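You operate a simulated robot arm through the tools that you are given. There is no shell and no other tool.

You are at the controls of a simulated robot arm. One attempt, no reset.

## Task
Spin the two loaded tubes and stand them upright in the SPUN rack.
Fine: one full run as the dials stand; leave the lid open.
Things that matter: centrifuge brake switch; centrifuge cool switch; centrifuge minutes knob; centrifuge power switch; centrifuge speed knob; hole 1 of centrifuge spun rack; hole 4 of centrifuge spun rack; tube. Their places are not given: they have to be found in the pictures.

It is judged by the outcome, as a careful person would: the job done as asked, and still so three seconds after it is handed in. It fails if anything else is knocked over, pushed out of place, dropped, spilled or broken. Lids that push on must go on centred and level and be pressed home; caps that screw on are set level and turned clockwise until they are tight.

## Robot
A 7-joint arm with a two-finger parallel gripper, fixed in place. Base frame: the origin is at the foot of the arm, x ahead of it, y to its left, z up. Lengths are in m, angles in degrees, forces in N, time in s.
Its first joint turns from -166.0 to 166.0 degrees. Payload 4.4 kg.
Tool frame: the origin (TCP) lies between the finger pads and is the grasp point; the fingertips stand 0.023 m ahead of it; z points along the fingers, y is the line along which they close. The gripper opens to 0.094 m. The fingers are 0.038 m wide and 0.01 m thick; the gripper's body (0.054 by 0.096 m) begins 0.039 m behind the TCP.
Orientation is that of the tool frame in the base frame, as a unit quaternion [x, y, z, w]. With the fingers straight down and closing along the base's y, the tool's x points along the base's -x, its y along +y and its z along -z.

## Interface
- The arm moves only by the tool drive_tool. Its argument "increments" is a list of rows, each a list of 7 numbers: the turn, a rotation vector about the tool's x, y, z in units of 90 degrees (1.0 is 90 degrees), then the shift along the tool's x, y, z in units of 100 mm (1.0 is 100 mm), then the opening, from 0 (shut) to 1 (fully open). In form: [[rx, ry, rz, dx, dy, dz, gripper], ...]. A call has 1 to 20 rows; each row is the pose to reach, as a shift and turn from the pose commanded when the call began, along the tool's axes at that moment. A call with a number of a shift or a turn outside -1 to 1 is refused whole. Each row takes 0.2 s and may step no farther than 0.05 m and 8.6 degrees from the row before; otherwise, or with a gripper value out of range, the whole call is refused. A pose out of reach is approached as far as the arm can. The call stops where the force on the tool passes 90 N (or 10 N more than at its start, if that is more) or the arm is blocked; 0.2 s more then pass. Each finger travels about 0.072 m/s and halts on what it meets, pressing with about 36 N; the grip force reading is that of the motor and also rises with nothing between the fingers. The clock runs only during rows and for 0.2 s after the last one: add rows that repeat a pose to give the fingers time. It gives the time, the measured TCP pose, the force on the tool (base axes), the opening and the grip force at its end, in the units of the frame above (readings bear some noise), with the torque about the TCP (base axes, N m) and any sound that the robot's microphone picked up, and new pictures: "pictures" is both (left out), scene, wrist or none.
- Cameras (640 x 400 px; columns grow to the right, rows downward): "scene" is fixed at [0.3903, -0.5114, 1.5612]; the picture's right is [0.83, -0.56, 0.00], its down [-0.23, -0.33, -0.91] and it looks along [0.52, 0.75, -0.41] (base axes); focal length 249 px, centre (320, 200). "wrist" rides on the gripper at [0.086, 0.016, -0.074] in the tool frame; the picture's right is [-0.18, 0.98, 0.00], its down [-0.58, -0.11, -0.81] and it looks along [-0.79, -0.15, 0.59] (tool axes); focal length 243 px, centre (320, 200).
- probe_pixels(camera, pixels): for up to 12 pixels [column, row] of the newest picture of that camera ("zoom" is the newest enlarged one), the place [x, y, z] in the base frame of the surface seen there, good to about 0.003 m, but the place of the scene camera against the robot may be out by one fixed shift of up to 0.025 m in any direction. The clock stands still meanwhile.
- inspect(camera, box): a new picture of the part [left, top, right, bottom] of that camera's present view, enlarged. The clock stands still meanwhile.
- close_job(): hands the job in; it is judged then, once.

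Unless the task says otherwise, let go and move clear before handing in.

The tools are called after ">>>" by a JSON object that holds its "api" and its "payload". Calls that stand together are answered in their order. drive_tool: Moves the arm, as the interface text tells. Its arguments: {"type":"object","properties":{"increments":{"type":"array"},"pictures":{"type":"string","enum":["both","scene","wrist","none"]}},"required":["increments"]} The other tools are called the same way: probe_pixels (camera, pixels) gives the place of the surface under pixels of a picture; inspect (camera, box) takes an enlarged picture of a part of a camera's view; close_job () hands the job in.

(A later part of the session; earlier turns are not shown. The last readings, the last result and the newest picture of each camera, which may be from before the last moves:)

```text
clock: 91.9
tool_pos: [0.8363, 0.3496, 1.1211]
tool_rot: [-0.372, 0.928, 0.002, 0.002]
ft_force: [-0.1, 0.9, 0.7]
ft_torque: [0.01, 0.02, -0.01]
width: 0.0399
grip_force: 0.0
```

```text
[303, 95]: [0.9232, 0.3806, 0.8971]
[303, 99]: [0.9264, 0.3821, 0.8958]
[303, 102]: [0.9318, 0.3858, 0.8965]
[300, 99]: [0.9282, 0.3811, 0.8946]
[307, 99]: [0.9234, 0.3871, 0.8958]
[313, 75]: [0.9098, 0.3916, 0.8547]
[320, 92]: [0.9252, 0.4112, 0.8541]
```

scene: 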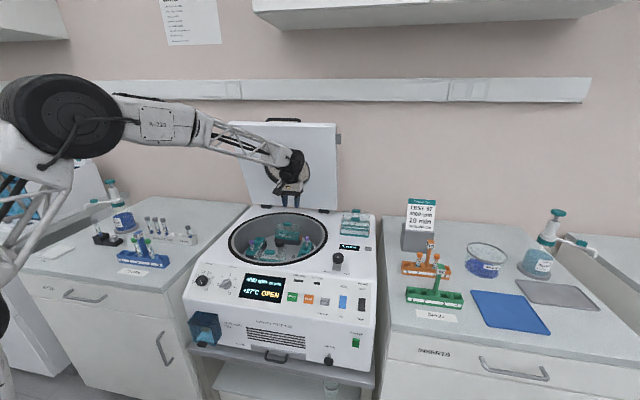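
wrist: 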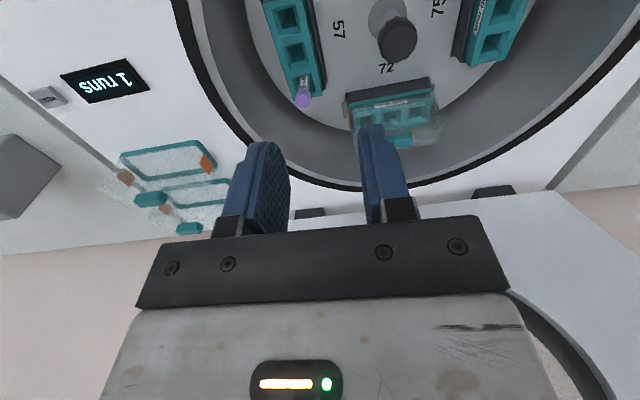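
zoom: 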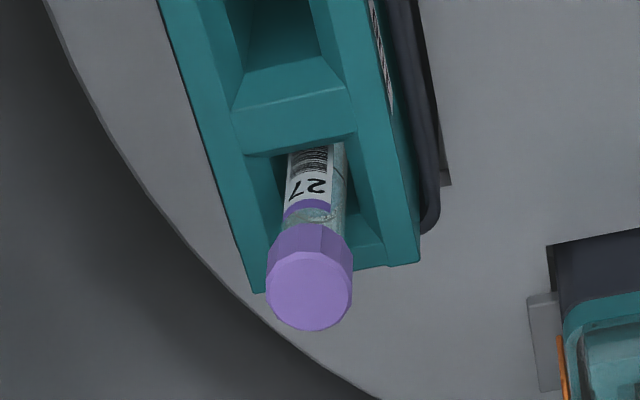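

Cap centre refined to (0.928,0.383), diameter about 20 mm. I'll move directly above it.

>>> {"api": "drive_tool", "payload": {"increments": [[0, 0, 0, -0.3, -0.13, 0.1, 0.42], [0, 0, 0, -0.6, -0.27, 0.25, 0.42], [0, 0, 0, -0.894, -0.392, 0.5, 0.42], [0, 0, 0, -0.894, -0.392, 0.9, 0.42]], "pictures": "both"}}

```text
clock: 92.9
tool_pos: [0.9254, 0.3835, 1.0296]
tool_rot: [-0.373, 0.928, 0.003, 0.001]
ft_force: [0.2, 0.3, 1.4]
ft_torque: [0.0, -0.02, -0.02]
width: 0.0394
grip_force: 0.0
```

scene: 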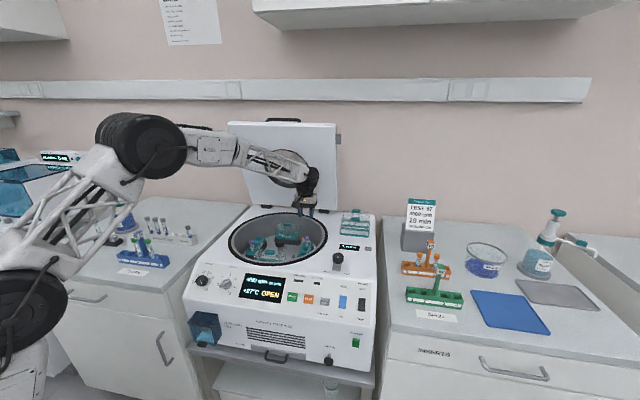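
wrist: 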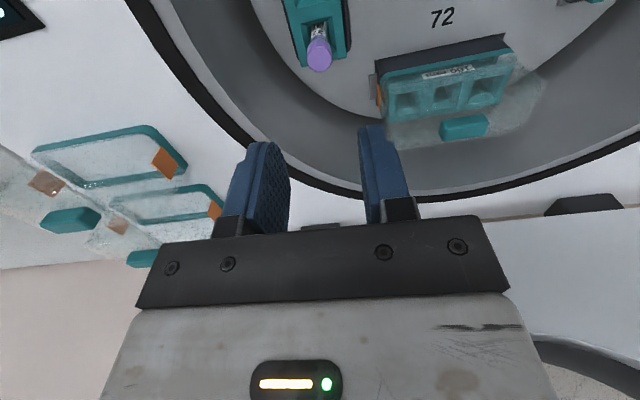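

The cap sits at (319,57), right where the tool axis projects. Before descending I'll probe the nearby bucket lid corner for finger clearance.

>>> {"api": "probe_pixels", "payload": {"camera": "wrist", "pixels": [[319, 57], [319, 52], [319, 64], [378, 85], [382, 122], [390, 150], [440, 130], [300, 65], [345, 55]]}}

>>> {"api": "inspect", "payload": {"camera": "wrist", "box": [280, 10, 420, 160]}}

```text
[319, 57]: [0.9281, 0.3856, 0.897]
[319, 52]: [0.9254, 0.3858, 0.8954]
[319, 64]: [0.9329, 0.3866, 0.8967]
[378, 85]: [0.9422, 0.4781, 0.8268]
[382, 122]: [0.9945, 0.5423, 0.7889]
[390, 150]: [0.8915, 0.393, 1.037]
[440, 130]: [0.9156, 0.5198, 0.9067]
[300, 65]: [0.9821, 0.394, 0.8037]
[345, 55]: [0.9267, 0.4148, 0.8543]
```

```text
2.67 times, centred on (350, 85) of wrist
```

zoom: 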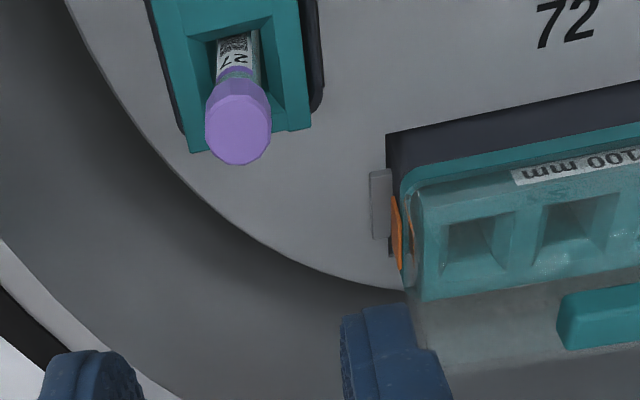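

The cap is at (0.928,0.3855), 3.5 mm further back, and the other bucket is over 80 mm away. I'll descend with that correction to about z=0.94 first.

>>> {"api": "drive_tool", "payload": {"increments": [[0, 0, 0, -0.035, 0, 0.3, 0.42], [0, 0, 0, -0.035, 0, 0.6, 0.42], [0, 0, 0, -0.035, 0, 0.9, 0.42]], "pictures": "wrist"}}

```text
clock: 93.7
tool_pos: [0.9296, 0.3863, 0.9405]
tool_rot: [-0.373, 0.928, 0.003, 0.002]
ft_force: [-1.5, -0.4, 1.7]
ft_torque: [0.0, 0.01, 0.0]
width: 0.0394
grip_force: 0.0
```

wrist: 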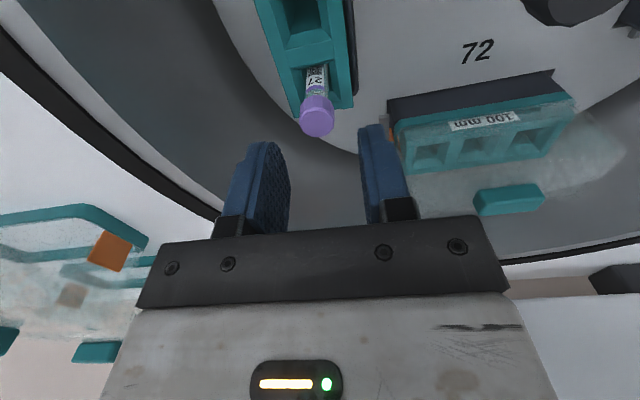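

Aligned: cap centre at (318,122) versus expected (320,124). I'll go down the remaining 54 mm and close on the cap.

>>> {"api": "drive_tool", "payload": {"increments": [[0, 0, 0, 0, 0, 0.2, 0.42], [0, 0, 0, 0, 0, 0.4, 0.42], [0, 0, 0, 0, 0, 0.54, 0.42], [0, 0, 0, 0, 0, 0.54, 0.25], [0, 0, 0, 0, 0, 0.54, 0.1], [0, 0, 0, 0, 0, 0.54, 0.1]], "pictures": "wrist"}}

```text
clock: 95.1
tool_pos: [0.9297, 0.387, 0.8857]
tool_rot: [-0.374, 0.927, 0.002, 0.001]
ft_force: [0.7, -0.3, 0.0]
ft_torque: [0.01, -0.04, 0.0]
width: 0.0189
grip_force: 36.4
```

wrist: 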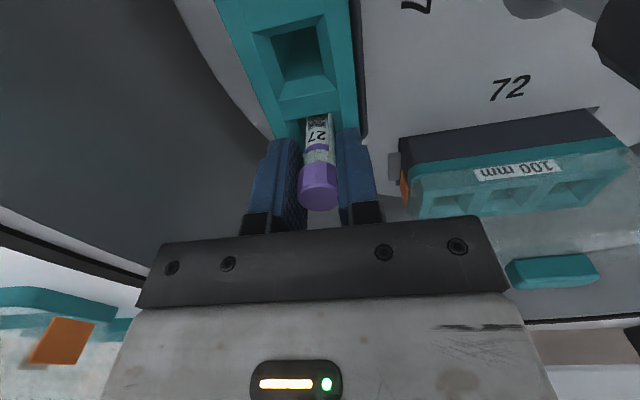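

The cap is held at 18.9 mm with 36 N. I'll lift the tube straight up.

>>> {"api": "drive_tool", "payload": {"increments": [[0, 0, 0, 0, 0, -0.08, 0.1], [0, 0, 0, 0, 0, -0.2, 0.1], [0, 0, 0, 0, 0, -0.4, 0.1], [0, 0, 0, 0, 0, -0.6, 0.1], [0, 0, 0, 0, 0, -0.8, 0.1], [0, 0, 0, 0, 0, -1.0, 0.1]], "pictures": "both"}}

>>> {"api": "inspect", "payload": {"camera": "scene", "box": [260, 170, 370, 270]}}

```text
clock: 96.5
tool_pos: [0.9296, 0.3858, 0.9854]
tool_rot: [-0.373, 0.928, 0.003, 0.0]
ft_force: [-1.0, -0.2, -0.9]
ft_torque: [-0.01, -0.03, 0.01]
width: 0.0189
grip_force: 35.7
```

scene: 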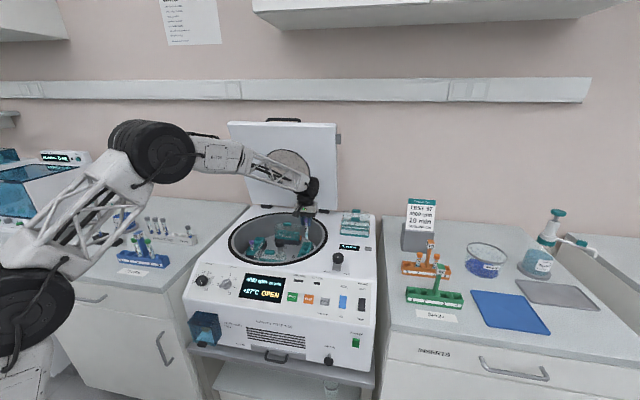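
wrist: 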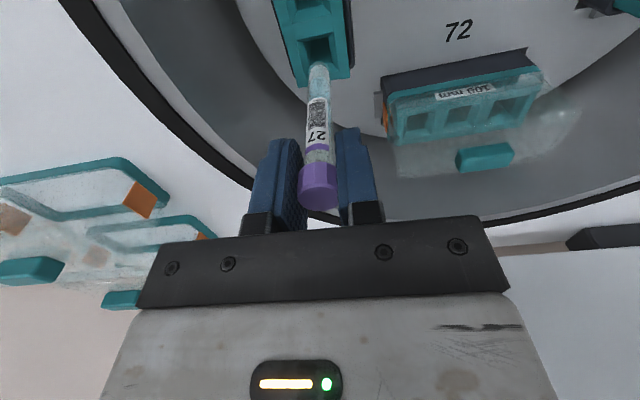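

```text
4.00 times, centred on (315, 220) of scene
```

zoom: 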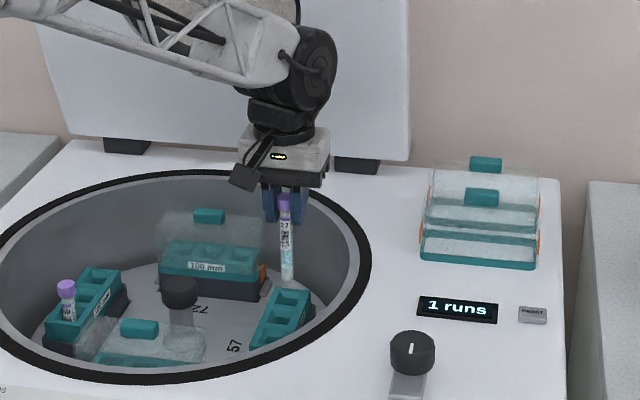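

The tube came out cleanly and is about 100 mm long. I'll raise it further while backing toward the front, away from the lid.

>>> {"api": "drive_tool", "payload": {"increments": [[0, 0, 0, 0, 0, -0.3, 0.1], [0, 0, 0, 0, 0, -0.6, 0.1], [0, 0, 0, 0.25, 0, -0.85, 0.1], [0, 0, 0, 0.6, 0, -1.0, 0.1], [0, 0, 0, 1.0, 0, -1.0, 0.1]], "pictures": "none"}}

>>> {"api": "drive_tool", "payload": {"increments": [[0, 0, 0, 0.3, -0.2, -0.3, 0.1], [0, 0, 0, 0.6, -0.4, -0.6, 0.1], [0, 0, 0, 0.9, -0.6, -0.9, 0.1], [0, 0, 0, 1.0, -0.9, -0.9, 0.1]], "pictures": "both"}}

>>> {"api": "probe_pixels", "payload": {"camera": "scene", "pixels": [[421, 200], [408, 202], [434, 206], [418, 240], [427, 265], [352, 213], [434, 240], [440, 253]]}}

```text
clock: 97.7
tool_pos: [0.857, 0.3152, 1.0839]
tool_rot: [-0.373, 0.928, 0.002, 0.0]
ft_force: [0.5, -0.2, -0.2]
ft_torque: [0.0, 0.02, 0.0]
width: 0.0187
grip_force: 35.9
```

```text
clock: 98.7
tool_pos: [0.8472, 0.1812, 1.1753]
tool_rot: [-0.373, 0.928, 0.002, 0.0]
ft_force: [-0.3, -0.6, -0.4]
ft_torque: [0.01, 0.04, -0.01]
width: 0.0187
grip_force: 36.2
```

scene: 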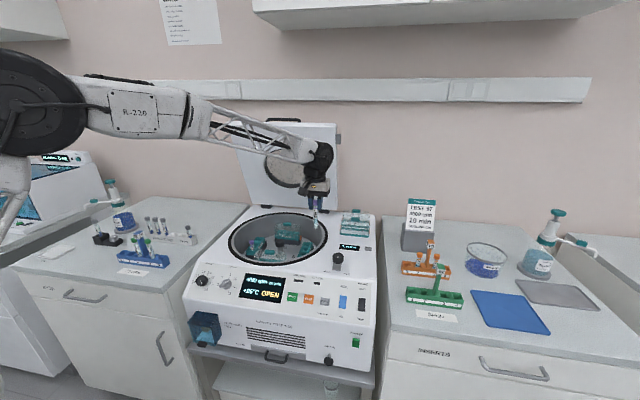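
wrist: 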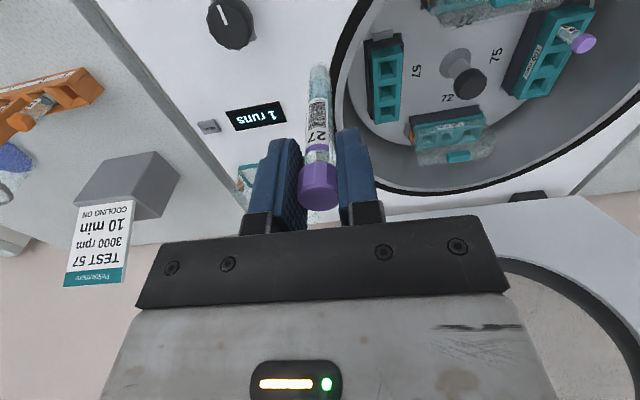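

```text
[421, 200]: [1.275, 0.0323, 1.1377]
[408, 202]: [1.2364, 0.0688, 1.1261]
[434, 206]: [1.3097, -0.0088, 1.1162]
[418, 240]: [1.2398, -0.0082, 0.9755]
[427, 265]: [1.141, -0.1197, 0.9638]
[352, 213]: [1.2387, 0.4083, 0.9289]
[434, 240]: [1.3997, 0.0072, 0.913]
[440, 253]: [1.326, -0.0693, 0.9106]
```

The tube hangs straight and clears everything. I'll carry it toward the SPUN rack, turning the tool about 40° on the way.

>>> {"api": "drive_tool", "payload": {"increments": [[0, 0, 0.09, 0.12, -0.19, -0.05, 0.1], [0, 0, 0.18, 0.25, -0.38, -0.1, 0.1], [0, 0, 0.27, 0.37, -0.56, -0.15, 0.1], [0, 0, 0.36, 0.5, -0.75, -0.2, 0.1], [0, 0, 0.44, 0.617, -0.933, -0.2, 0.1]], "pictures": "none"}}

```text
clock: 99.9
tool_pos: [0.8672, 0.0707, 1.1935]
tool_rot: [-0.037, 0.999, 0.003, 0.0]
ft_force: [-1.1, -0.6, -0.8]
ft_torque: [0.01, 0.01, 0.02]
width: 0.0187
grip_force: 35.7
```

>>> {"api": "drive_tool", "payload": {"increments": [[0, 0, 0, -0.05, -0.3, 0, 0.1], [0, 0, 0, -0.1, -0.65, 0, 0.1], [0, 0, 0, -0.15, -1.0, 0, 0.1]], "pictures": "none"}}

>>> {"api": "drive_tool", "payload": {"increments": [[0, 0, 0, -0.1, -0.4, 0, 0.1], [0, 0, 0, -0.25, -0.8, 0, 0.1], [0, 0, 0, -0.35, -1.0, 0, 0.1]], "pictures": "both"}}

>>> {"api": "inspect", "payload": {"camera": "wrist", "box": [250, 40, 430, 190]}}

```text
clock: 100.7
tool_pos: [0.8884, -0.0279, 1.1936]
tool_rot: [-0.036, 0.999, 0.002, 0.0]
ft_force: [-0.6, 0.6, -0.3]
ft_torque: [0.04, -0.01, -0.02]
width: 0.0187
grip_force: 35.4
```

```text
clock: 101.5
tool_pos: [0.9318, -0.1246, 1.1931]
tool_rot: [-0.036, 0.999, 0.002, -0.001]
ft_force: [-0.3, -1.1, 1.0]
ft_torque: [-0.01, -0.01, -0.02]
width: 0.0187
grip_force: 36.5
```

scene: 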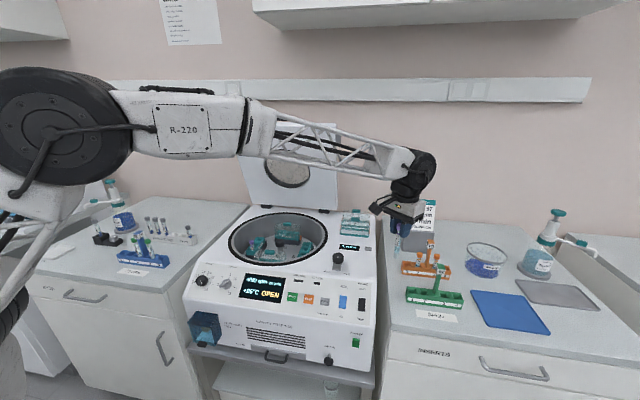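
wrist: 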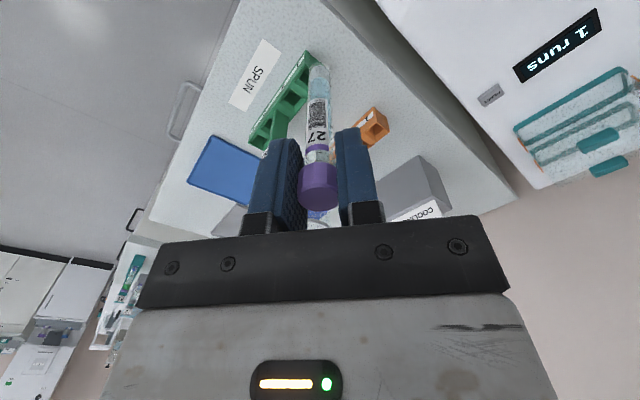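

```text
2.67 times, centred on (340, 115) of wrist
```

zoom: 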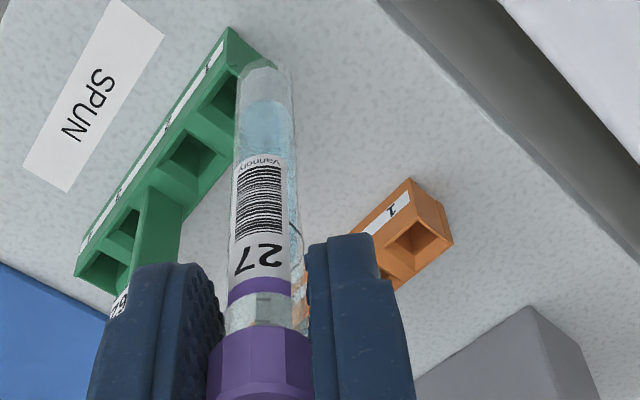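

Hole 1 is right behind the tube's bottom. I'll zoom on the rack from here to refine the hole positions.

>>> {"api": "inspect", "payload": {"camera": "wrist", "box": [245, 45, 335, 155]}}

>>> {"api": "probe_pixels", "payload": {"camera": "wrist", "pixels": [[303, 55], [306, 64], [298, 88], [283, 105], [299, 76], [268, 132], [254, 138], [262, 146], [296, 93], [312, 60], [285, 118], [290, 96]]}}

```text
3.64 times, centred on (290, 100) of wrist
```

zoom: 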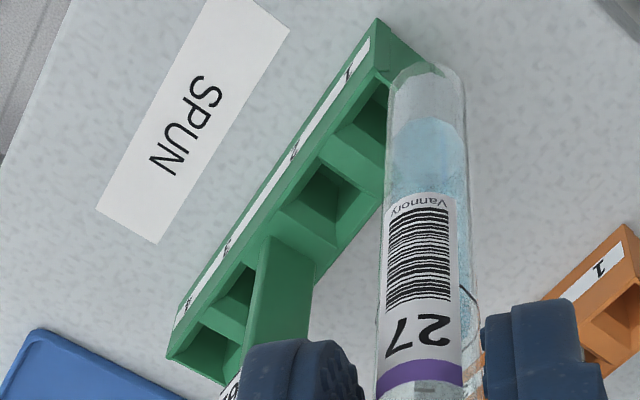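

```text
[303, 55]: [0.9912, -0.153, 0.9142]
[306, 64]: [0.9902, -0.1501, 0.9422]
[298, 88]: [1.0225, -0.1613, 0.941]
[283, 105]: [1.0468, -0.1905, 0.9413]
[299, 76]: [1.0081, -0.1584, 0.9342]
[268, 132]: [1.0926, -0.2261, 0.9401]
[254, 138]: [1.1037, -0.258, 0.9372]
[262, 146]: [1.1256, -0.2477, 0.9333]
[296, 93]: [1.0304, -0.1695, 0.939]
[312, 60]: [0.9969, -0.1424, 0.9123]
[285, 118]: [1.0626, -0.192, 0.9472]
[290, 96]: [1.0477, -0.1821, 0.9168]
```

Combining views, hole 1 is at about (1.0095,-0.151) with the rim at z=0.941. I'll move above it, keeping the tube bottom about 10 mm clear of the rim.

>>> {"api": "drive_tool", "payload": {"increments": [[0, 0, 0, -0.25, -0.1, 0.1, 0.1], [0, 0, 0, -0.5, -0.2, 0.3, 0.1], [0, 0, 0, -0.756, -0.319, 0.55, 0.1], [0, 0, 0, -0.756, -0.319, 0.93, 0.1]], "pictures": "both"}}

>>> {"api": "inspect", "payload": {"camera": "wrist", "box": [250, 0, 400, 120]}}

>>> {"api": "inspect", "payload": {"camera": "scene", "box": [380, 210, 480, 320]}}

```text
clock: 102.5
tool_pos: [1.0102, -0.1498, 1.101]
tool_rot: [-0.037, 0.999, 0.002, 0.002]
ft_force: [0.3, 0.0, 1.3]
ft_torque: [-0.03, -0.02, 0.0]
width: 0.019
grip_force: 35.6
```

scene: 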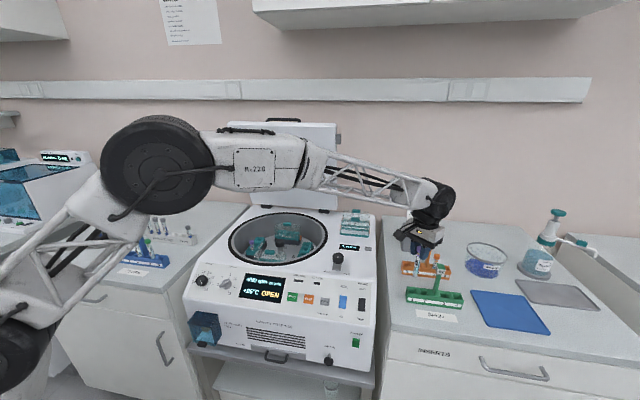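
wrist: 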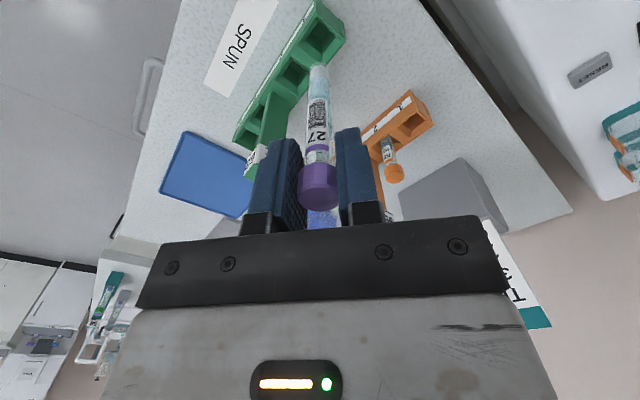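

```text
3.33 times, centred on (325, 60) of wrist
```

zoom: 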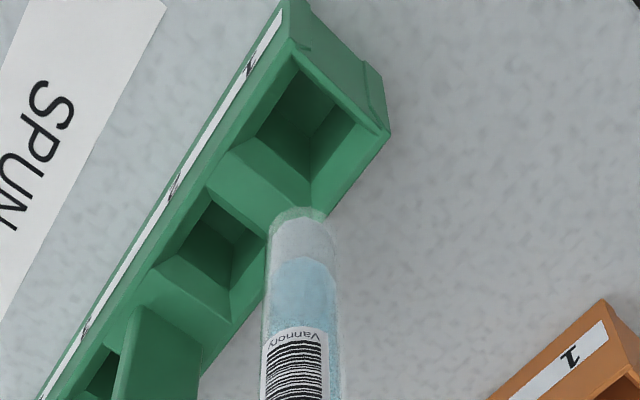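

```text
3.64 times, centred on (430, 265) of scene
```

zoom: 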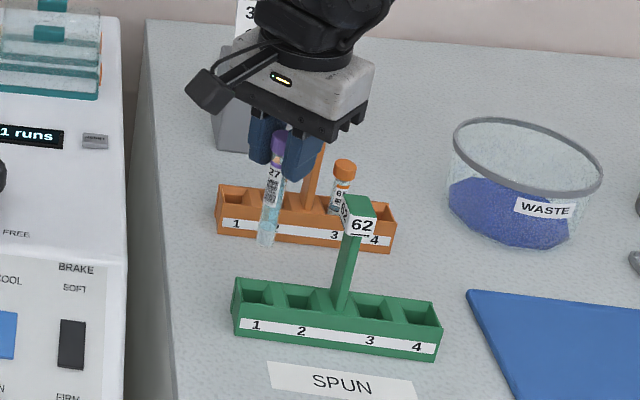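

The tool axis projects at (320,39) and hole 1's centre is at (319,40), so the tube is right over the hole. I'll lower to just above the rim and check again.

>>> {"api": "drive_tool", "payload": {"increments": [[0, 0, 0, 0, 0, 0.2, 0.1], [0, 0, 0, 0, 0, 0.4, 0.1], [0, 0, 0, 0, 0, 0.54, 0.1]], "pictures": "both"}}

>>> {"api": "inspect", "payload": {"camera": "wrist", "box": [250, 0, 400, 120]}}

>>> {"api": "inspect", "payload": {"camera": "scene", "box": [390, 230, 470, 320]}}

```text
clock: 103.3
tool_pos: [1.0104, -0.1489, 1.0473]
tool_rot: [-0.037, 0.999, 0.003, -0.001]
ft_force: [0.6, -0.7, -0.9]
ft_torque: [-0.01, 0.01, 0.0]
width: 0.019
grip_force: 36.1
```

scene: 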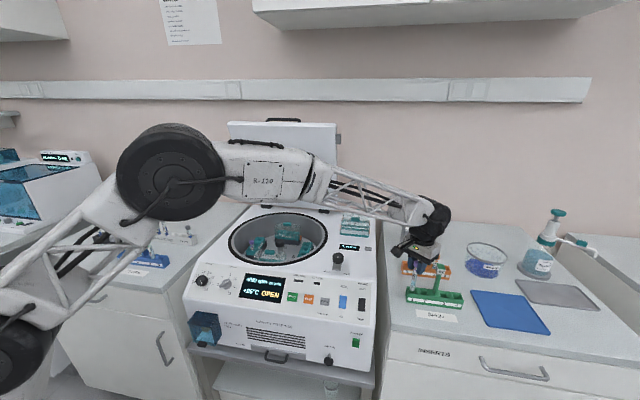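
wrist: 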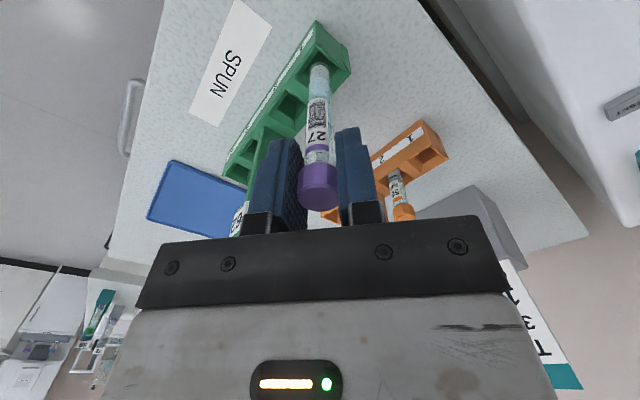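

```text
3.33 times, centred on (325, 60) of wrist
```

zoom: 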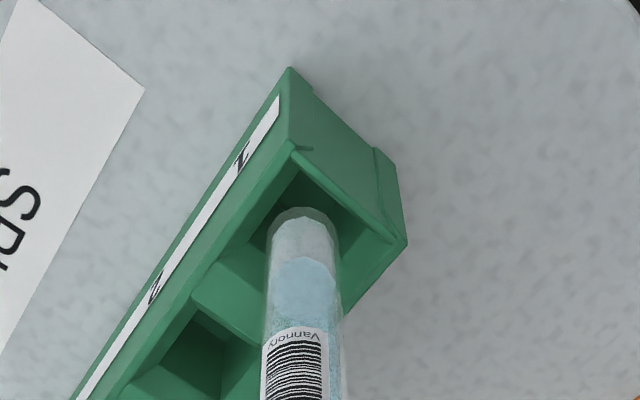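

```text
4.44 times, centred on (430, 275) of scene
```

zoom: 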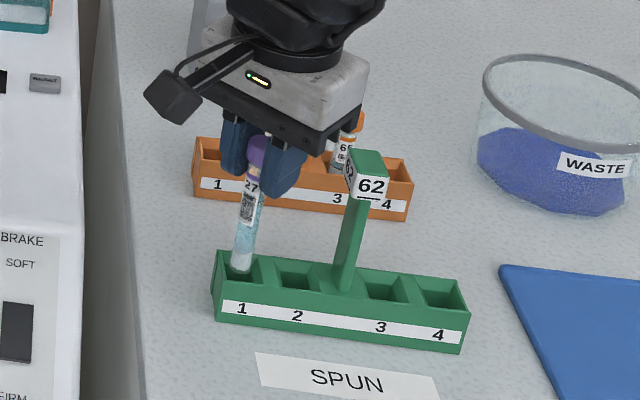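

The tube bottom is at the mouth of hole 1 in both views. I'll zoom tighter to verify centring before inserting.

>>> {"api": "inspect", "payload": {"camera": "wrist", "box": [285, 30, 360, 105]}}

>>> {"api": "inspect", "payload": {"camera": "scene", "box": [400, 270, 450, 310]}}

>>> {"api": "probe_pixels", "payload": {"camera": "wrist", "pixels": [[316, 46], [325, 50], [345, 72], [335, 84], [297, 88], [304, 78], [290, 92], [340, 78]]}}

```text
5.33 times, centred on (322, 68) of wrist
```

zoom: 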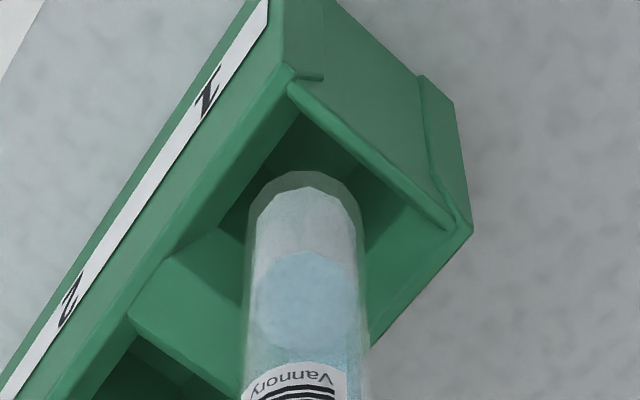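

```text
10.00 times, centred on (425, 290) of scene
```

zoom: 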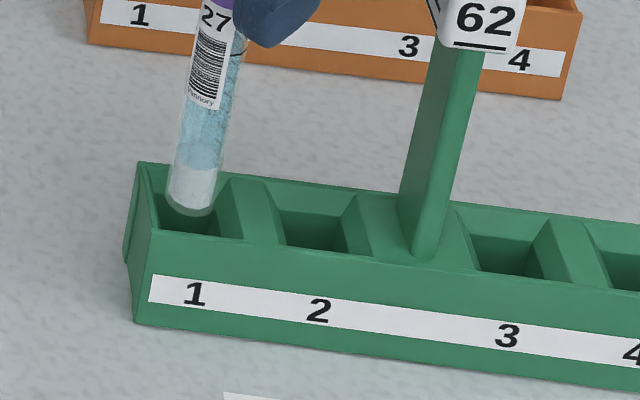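

```text
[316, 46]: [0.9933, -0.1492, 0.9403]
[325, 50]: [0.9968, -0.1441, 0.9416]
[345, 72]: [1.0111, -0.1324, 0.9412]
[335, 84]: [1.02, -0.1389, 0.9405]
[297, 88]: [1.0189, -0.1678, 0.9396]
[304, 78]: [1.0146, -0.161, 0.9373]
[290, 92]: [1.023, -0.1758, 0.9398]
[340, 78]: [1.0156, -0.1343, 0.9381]
```

The tube is within about 2 mm of hole 1's centre. I'll nudge 2 mm and lower 30 mm into the hole.

>>> {"api": "drive_tool", "payload": {"increments": [[0, 0, 0, -0.02, -0.01, 0.08, 0.1], [0, 0, 0, -0.02, -0.01, 0.15, 0.1], [0, 0, 0, -0.02, -0.01, 0.22, 0.1], [0, 0, 0, -0.02, -0.01, 0.3, 0.1]], "pictures": "both"}}

>>> {"api": "inspect", "payload": {"camera": "scene", "box": [395, 240, 465, 310]}}

```text
clock: 104.3
tool_pos: [1.0128, -0.1515, 1.0165]
tool_rot: [-0.037, 0.999, 0.002, 0.0]
ft_force: [0.0, -0.5, -0.6]
ft_torque: [0.03, -0.02, -0.01]
width: 0.0185
grip_force: 35.5
```

scene: 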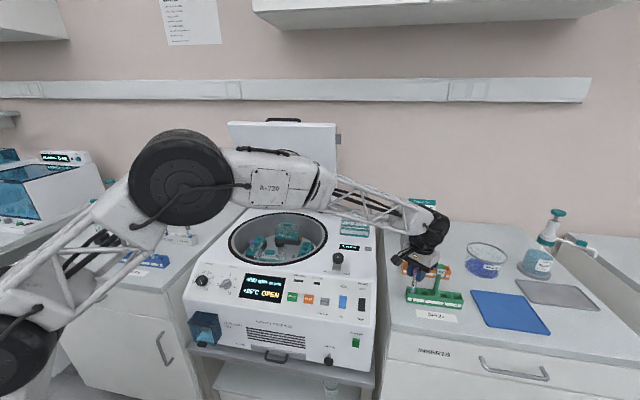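
wrist: 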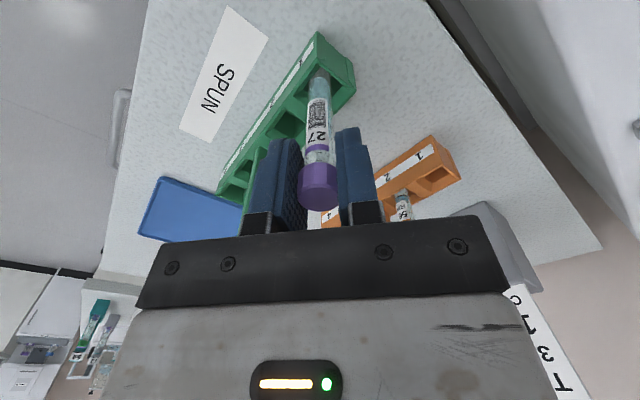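

```text
5.71 times, centred on (430, 275) of scene
```

zoom: 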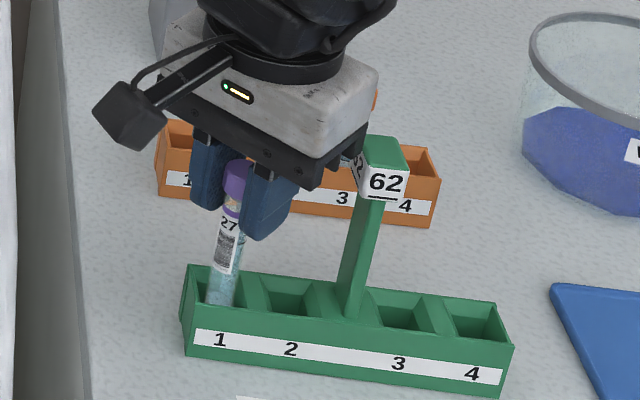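

The tube is in hole 1 with no contact, but the gripper body's corner is close to the "62" handle. I'll raise 10 mm and rotate the hand so its narrow side faces the handle before lowering further.

>>> {"api": "drive_tool", "payload": {"increments": [[0, 0, 0, 0, 0, -0.1, 0.1], [0, 0, 0.09, 0, 0, -0.1, 0.1], [0, 0, 0.18, 0, 0, -0.1, 0.1], [0, 0, 0.27, 0, 0, -0.1, 0.1], [0, 0, 0.36, 0, 0, -0.1, 0.1], [0, 0, 0.45, 0, 0, -0.1, 0.1], [0, 0, 0.54, 0, 0, -0.1, 0.1]], "pictures": "both"}}

>>> {"api": "inspect", "payload": {"camera": "scene", "box": [395, 240, 465, 310]}}

>>> {"api": "inspect", "payload": {"camera": "wrist", "box": [270, 30, 390, 220]}}

```text
clock: 105.9
tool_pos: [1.0125, -0.1516, 1.0262]
tool_rot: [0.379, 0.926, 0.002, -0.001]
ft_force: [-0.6, -0.4, 0.0]
ft_torque: [0.0, 0.0, 0.01]
width: 0.0188
grip_force: 36.1
```

scene: 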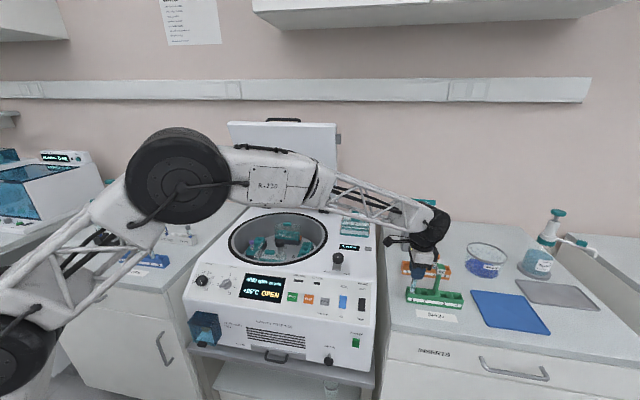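
wrist: 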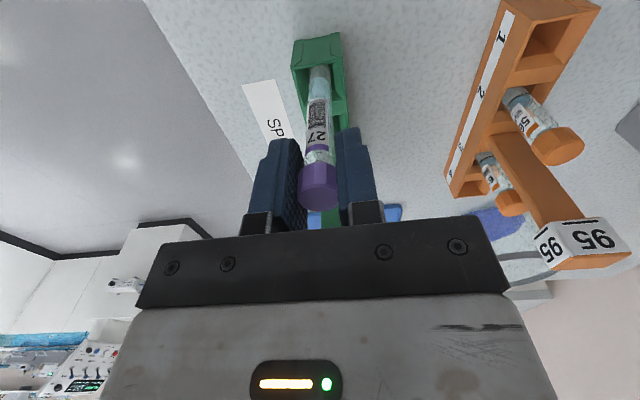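

```text
5.71 times, centred on (430, 275) of scene
```

zoom: 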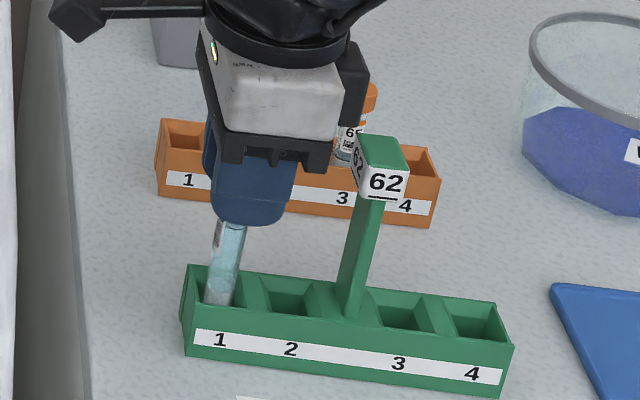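

```text
2.11 times, centred on (330, 125) of wrist
```

zoom: 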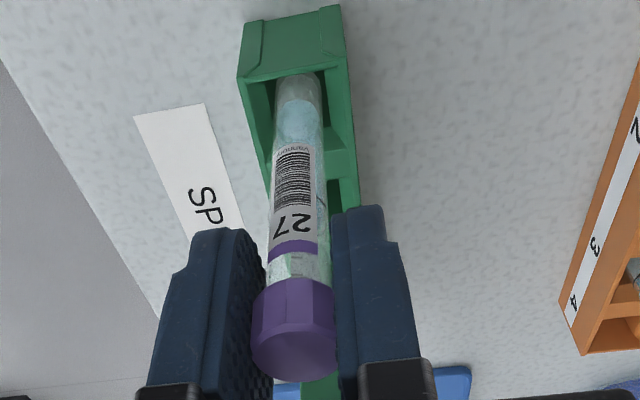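

The narrow side faces the handle now with good clearance. I'll lower another 18 mm.

>>> {"api": "drive_tool", "payload": {"increments": [[0, 0, 0, 0, 0, 0.06, 0.1], [0, 0, 0, 0, 0, 0.12, 0.1], [0, 0, 0, 0, 0, 0.18, 0.1]], "pictures": "none"}}

>>> {"api": "drive_tool", "payload": {"increments": [[0, 0, 0, 0, 0, 0.03, 0.1], [0, 0, 0, 0, 0, 0.06, 0.1]], "pictures": "scene"}}

>>> {"api": "inspect", "payload": {"camera": "scene", "box": [395, 240, 465, 310]}}

```text
clock: 106.7
tool_pos: [1.0115, -0.1507, 1.0091]
tool_rot: [0.377, 0.926, 0.003, -0.001]
ft_force: [-0.5, 0.7, -0.2]
ft_torque: [-0.01, 0.05, 0.02]
width: 0.0187
grip_force: 36.4
```

```text
clock: 107.3
tool_pos: [1.0137, -0.1504, 1.0062]
tool_rot: [0.378, 0.926, 0.003, 0.002]
ft_force: [-0.9, 0.1, 38.2]
ft_torque: [0.0, 0.01, -0.02]
width: 0.0193
grip_force: 36.0
```

scene: 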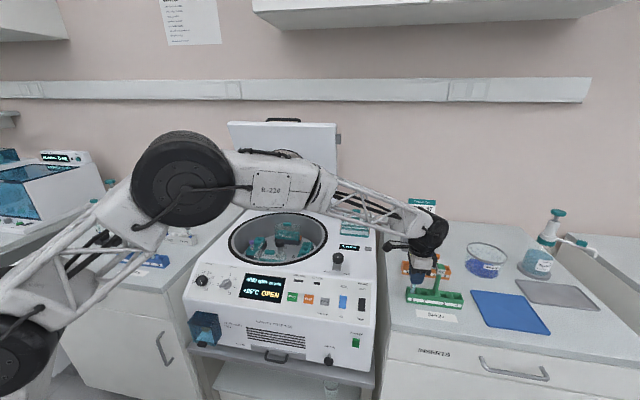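

```text
5.71 times, centred on (430, 275) of scene
```

zoom: 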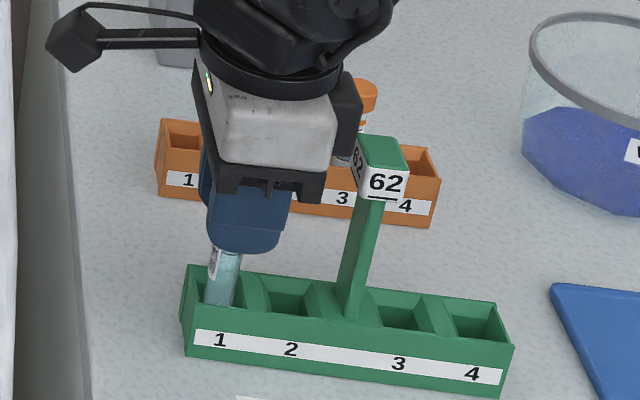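

Contact: 38 N upward, so the tube bottom rests on the hole's floor at TCP z≈1.006. I'll relieve the pressure by 3 mm and then open gently.

>>> {"api": "drive_tool", "payload": {"increments": [[0, 0, 0, 0, 0, -0.03, 0.1]], "pictures": "none"}}

```text
clock: 107.7
tool_pos: [1.0124, -0.1513, 1.0061]
tool_rot: [0.378, 0.926, 0.002, 0.0]
ft_force: [5.8, -1.7, 30.1]
ft_torque: [-0.22, -0.65, 0.03]
width: 0.0181
grip_force: 35.8
```

>>> {"api": "drive_tool", "payload": {"increments": [[0, 0, 0, 0, 0, -0.01, 0.1]], "pictures": "none"}}

```text
clock: 108.1
tool_pos: [1.0121, -0.1497, 1.0056]
tool_rot: [0.378, 0.926, 0.002, -0.001]
ft_force: [2.8, 0.6, 27.4]
ft_torque: [0.03, -0.34, 0.02]
width: 0.0175
grip_force: 36.0
```

The reading hasn't dropped as expected. I'll look at both pictures before doing anything else.

>>> {"api": "drive_tool", "payload": {"increments": [[0, 0, 0, 0, 0, 0, 0.1]], "pictures": "both"}}

>>> {"api": "inspect", "payload": {"camera": "wrist", "box": [270, 30, 390, 220]}}

>>> {"api": "inspect", "payload": {"camera": "scene", "box": [395, 240, 465, 310]}}

```text
clock: 108.5
tool_pos: [1.0118, -0.1506, 1.0055]
tool_rot: [0.378, 0.926, 0.002, -0.001]
ft_force: [1.4, 2.4, 24.8]
ft_torque: [0.2, -0.09, -0.02]
width: 0.018
grip_force: 35.9
```

scene: 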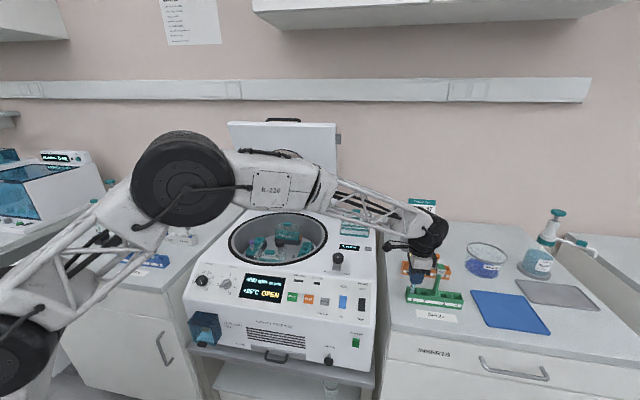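
wrist: 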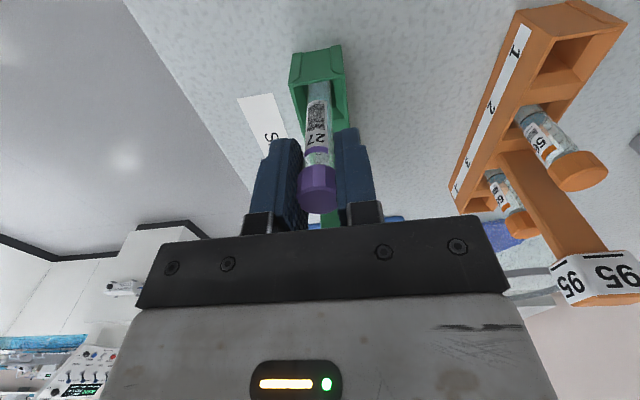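

```text
2.11 times, centred on (330, 125) of wrist
```

zoom: 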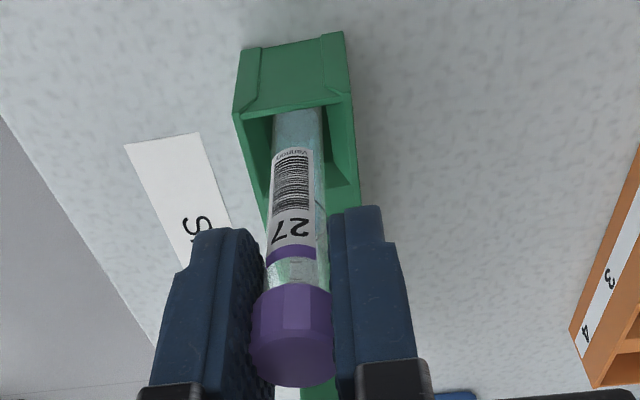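

```text
5.71 times, centred on (430, 275) of scene
```

zoom: 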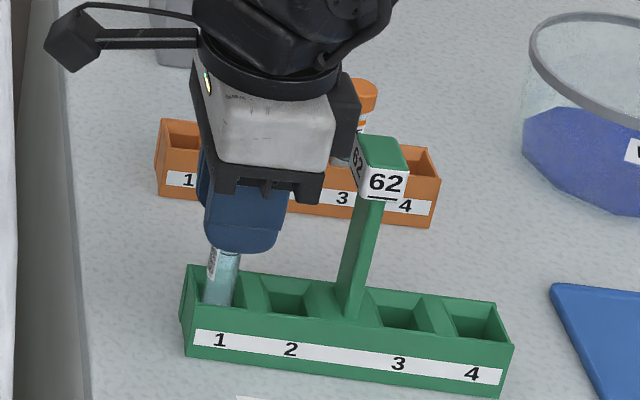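

The tube looks seated and upright. My commanded height is probably still about 1–2 mm inside contact, so I'll raise 2 mm more.

>>> {"api": "drive_tool", "payload": {"increments": [[0, 0, 0, 0, 0, -0.01, 0.1], [0, 0, 0, 0, 0, -0.02, 0.1]], "pictures": "none"}}

```text
clock: 109.1
tool_pos: [1.0117, -0.1499, 1.0068]
tool_rot: [0.378, 0.926, 0.001, -0.002]
ft_force: [1.3, 1.8, 7.1]
ft_torque: [0.11, -0.15, -0.02]
width: 0.0177
grip_force: 36.1
```

Only 7 N is left. I'll open the fingers to release the tube in hole 1.

>>> {"api": "drive_tool", "payload": {"increments": [[0, 0, 0, 0, 0, 0, 0.25], [0, 0, 0, 0, 0, 0, 0.4], [0, 0, 0, 0, 0, 0, 0.5], [0, 0, 0, 0, 0, 0, 0.5]], "pictures": "both"}}

>>> {"api": "inspect", "payload": {"camera": "wrist", "box": [270, 30, 390, 220]}}

```text
clock: 110.1
tool_pos: [1.011, -0.1504, 1.0085]
tool_rot: [0.378, 0.926, 0.002, -0.001]
ft_force: [-0.4, 0.4, 0.6]
ft_torque: [0.03, -0.01, 0.02]
width: 0.047
grip_force: 0.1
```

scene: 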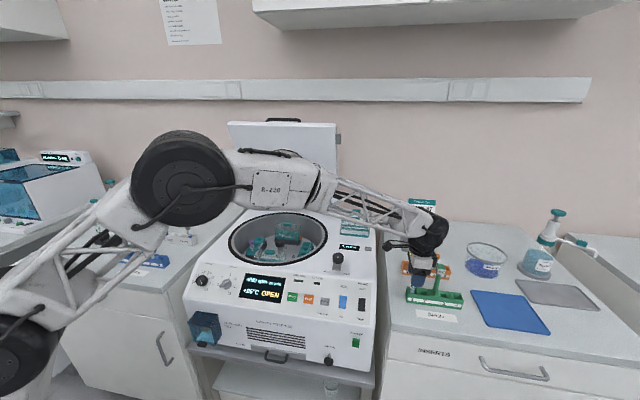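
wrist: 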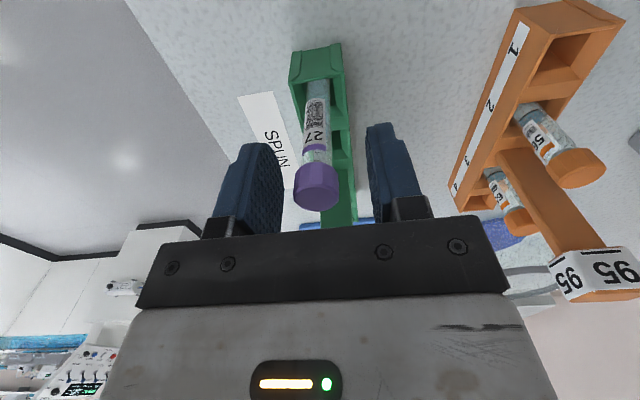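

```text
2.11 times, centred on (330, 125) of wrist
```

zoom: 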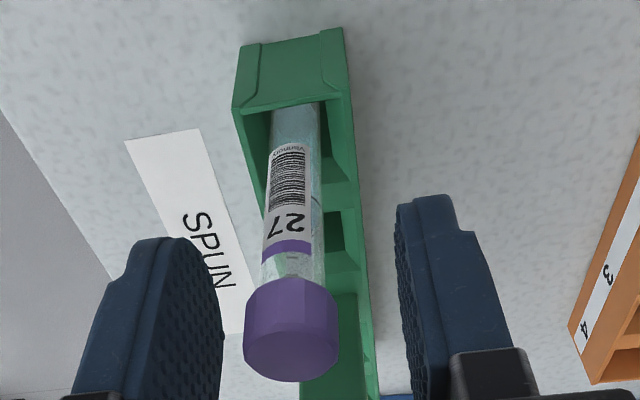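

The tube stands upright in hole 1 and the fingers are clear. I'll rise straight up and head back for the second tube.

>>> {"api": "drive_tool", "payload": {"increments": [[0, 0, 0, 0, 0, -0.25, 0.5], [0, 0, 0, 0, 0, -0.6, 0.5], [0, 0, 0, 0, 0, -1.0, 0.5]], "pictures": "both"}}

>>> {"api": "inspect", "payload": {"camera": "scene", "box": [395, 240, 465, 310]}}

```text
clock: 110.9
tool_pos: [1.0123, -0.151, 1.1076]
tool_rot: [0.378, 0.926, 0.001, -0.002]
ft_force: [-0.4, -0.9, -0.5]
ft_torque: [-0.02, -0.03, 0.0]
width: 0.047
grip_force: 0.0
```

scene: 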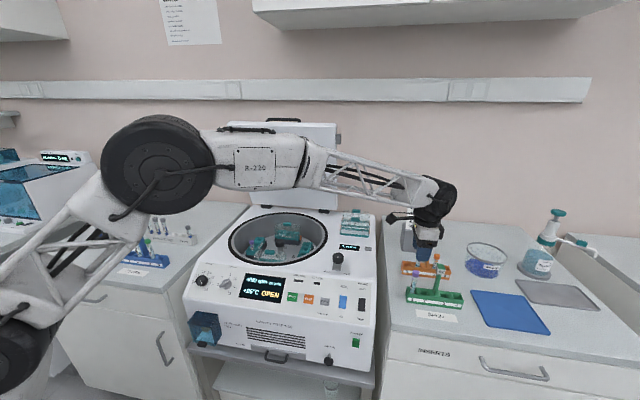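
wrist: 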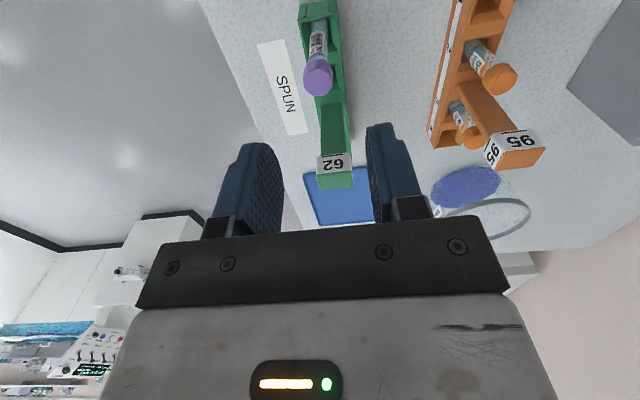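

```text
5.71 times, centred on (430, 275) of scene
```

zoom: 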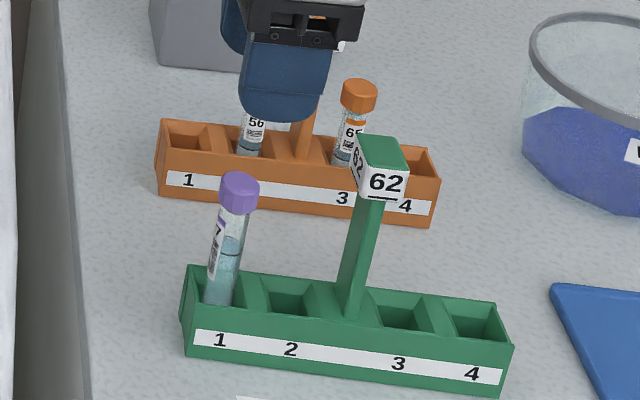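

Tube 27 stands upright in hole 1. I'll travel back over the front of the centrifuge for tube 59.

>>> {"api": "drive_tool", "payload": {"increments": [[0, 0, 0, 0.2, 0, -0.4, 0.5], [0, 0, 0, 0.5, 0, -0.8, 0.5], [0, 0, 0, 0.8, 0, -1.0, 0.5], [0, 0, 0, 1.0, 0, -1.0, 0.5]], "pictures": "none"}}

>>> {"api": "drive_tool", "payload": {"increments": [[0, 0, 0, 0.4, 0, 0, 0.5], [0, 0, 0, 0.8, 0, 0, 0.5], [0, 0, 0, 1.0, 0, 0, 0.5]], "pictures": "none"}}

>>> {"api": "drive_tool", "payload": {"increments": [[0, 0, 0, 0.4, 0, 0, 0.5], [0, 0, 0, 0.8, 0, 0, 0.5], [0, 0, 0, 1.0, 0, 0, 0.5]], "pictures": "none"}}

>>> {"api": "drive_tool", "payload": {"increments": [[0, 0, -0.09, 0.2, 0, 0, 0.45], [0, 0, -0.18, 0.4, 0, 0, 0.42], [0, 0, -0.27, 0.6, 0, 0, 0.42], [0, 0, -0.36, 0.8, 0, 0, 0.42], [0, 0, -0.45, 1.0, 0, 0, 0.42], [0, 0, -0.54, 1.0, 0.1, 0, 0.42], [0, 0, -0.63, 1.0, 0.2, 0, 0.42], [0, 0, -0.72, 1.0, 0.3, 0, 0.42], [0, 0, -0.81, 1.0, 0.4, 0, 0.42], [0, 0, -0.9, 1.0, 0.5, 0, 0.42], [0, 0, -0.98, 1.0, 0.6, 0, 0.42]], "pictures": "both"}}

```text
clock: 111.9
tool_pos: [0.9404, -0.0821, 1.2089]
tool_rot: [0.377, 0.926, 0.003, -0.001]
ft_force: [-0.5, 0.0, -0.5]
ft_torque: [-0.03, 0.04, 0.0]
width: 0.047
grip_force: 0.1
```

```text
clock: 112.7
tool_pos: [0.8696, -0.0119, 1.2099]
tool_rot: [0.379, 0.925, 0.002, -0.001]
ft_force: [0.1, 0.4, 0.3]
ft_torque: [-0.01, -0.02, -0.03]
width: 0.0469
grip_force: 0.0
```

```text
clock: 113.5
tool_pos: [0.7972, 0.0591, 1.2098]
tool_rot: [0.378, 0.926, 0.002, -0.002]
ft_force: [-0.2, 0.4, 0.3]
ft_torque: [-0.02, 0.01, -0.01]
width: 0.0468
grip_force: 0.1
```

```text
clock: 115.9
tool_pos: [0.7676, 0.1722, 1.2102]
tool_rot: [-0.374, 0.928, 0.002, 0.001]
ft_force: [0.0, 0.6, 0.2]
ft_torque: [0.01, 0.0, 0.02]
width: 0.0397
grip_force: 0.1
```

scene: 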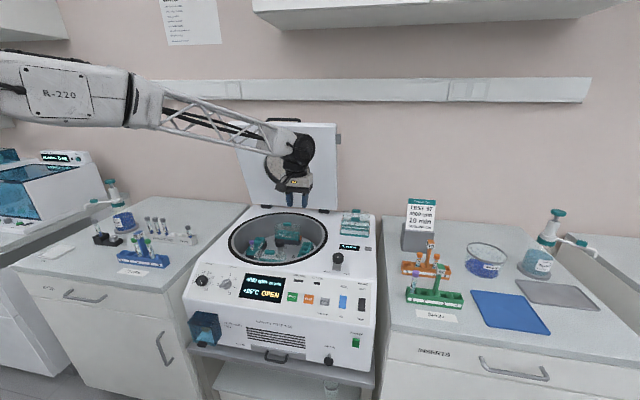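
wrist: 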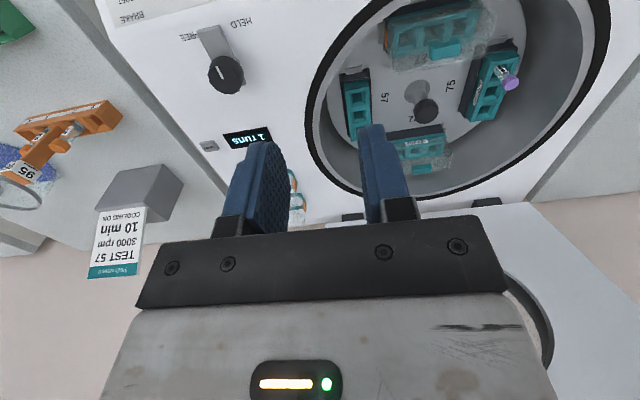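

Tube 59's cap shows at wrist (511,83). I'll slide left to line up in front of it and come down a little.

>>> {"api": "drive_tool", "payload": {"increments": [[0, 0, 0, -0.06, 0.35, 0, 0.42], [0, 0, 0, -0.12, 0.7, 0, 0.42], [0, 0, 0, -0.18, 0.95, 0, 0.42]], "pictures": "none"}}

>>> {"api": "drive_tool", "payload": {"increments": [[0, 0, 0, -0.06, 0.35, 0.1, 0.42], [0, 0, 0, -0.12, 0.7, 0.2, 0.42], [0, 0, 0, -0.18, 0.95, 0.3, 0.42]], "pictures": "none"}}

>>> {"api": "drive_tool", "payload": {"increments": [[0, 0, 0, -0.06, 0.35, 0.2, 0.42], [0, 0, 0, -0.12, 0.7, 0.4, 0.42], [0, 0, 0, -0.18, 0.95, 0.6, 0.42]], "pictures": "both"}}

```text
clock: 116.7
tool_pos: [0.7162, 0.2506, 1.2111]
tool_rot: [-0.373, 0.928, 0.002, 0.0]
ft_force: [1.1, 0.0, 0.4]
ft_torque: [0.03, 0.0, -0.02]
width: 0.0395
grip_force: 0.0
```

```text
clock: 117.5
tool_pos: [0.6634, 0.3333, 1.1803]
tool_rot: [-0.373, 0.928, 0.001, 0.001]
ft_force: [-0.6, 0.0, 1.0]
ft_torque: [0.01, 0.0, -0.02]
width: 0.0394
grip_force: 0.1
```

```text
clock: 118.3
tool_pos: [0.6107, 0.4167, 1.1207]
tool_rot: [-0.373, 0.928, 0.002, 0.001]
ft_force: [-0.8, -0.3, 0.4]
ft_torque: [0.0, 0.03, 0.02]
width: 0.0394
grip_force: 0.0
```

scene: 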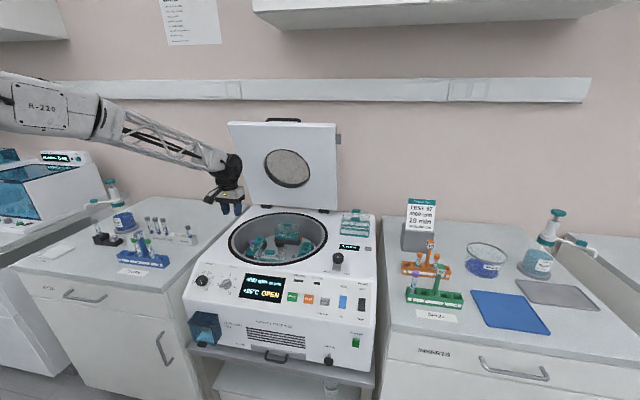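
wrist: 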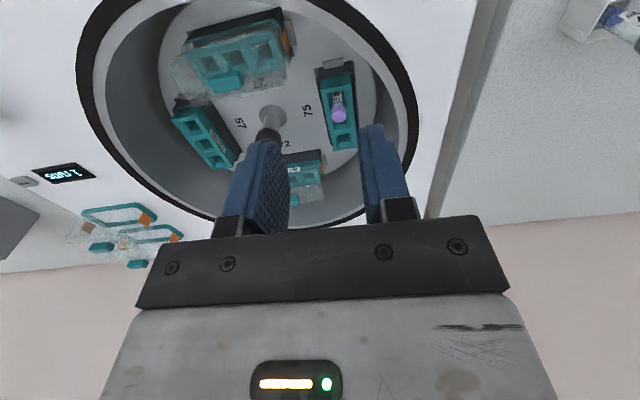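

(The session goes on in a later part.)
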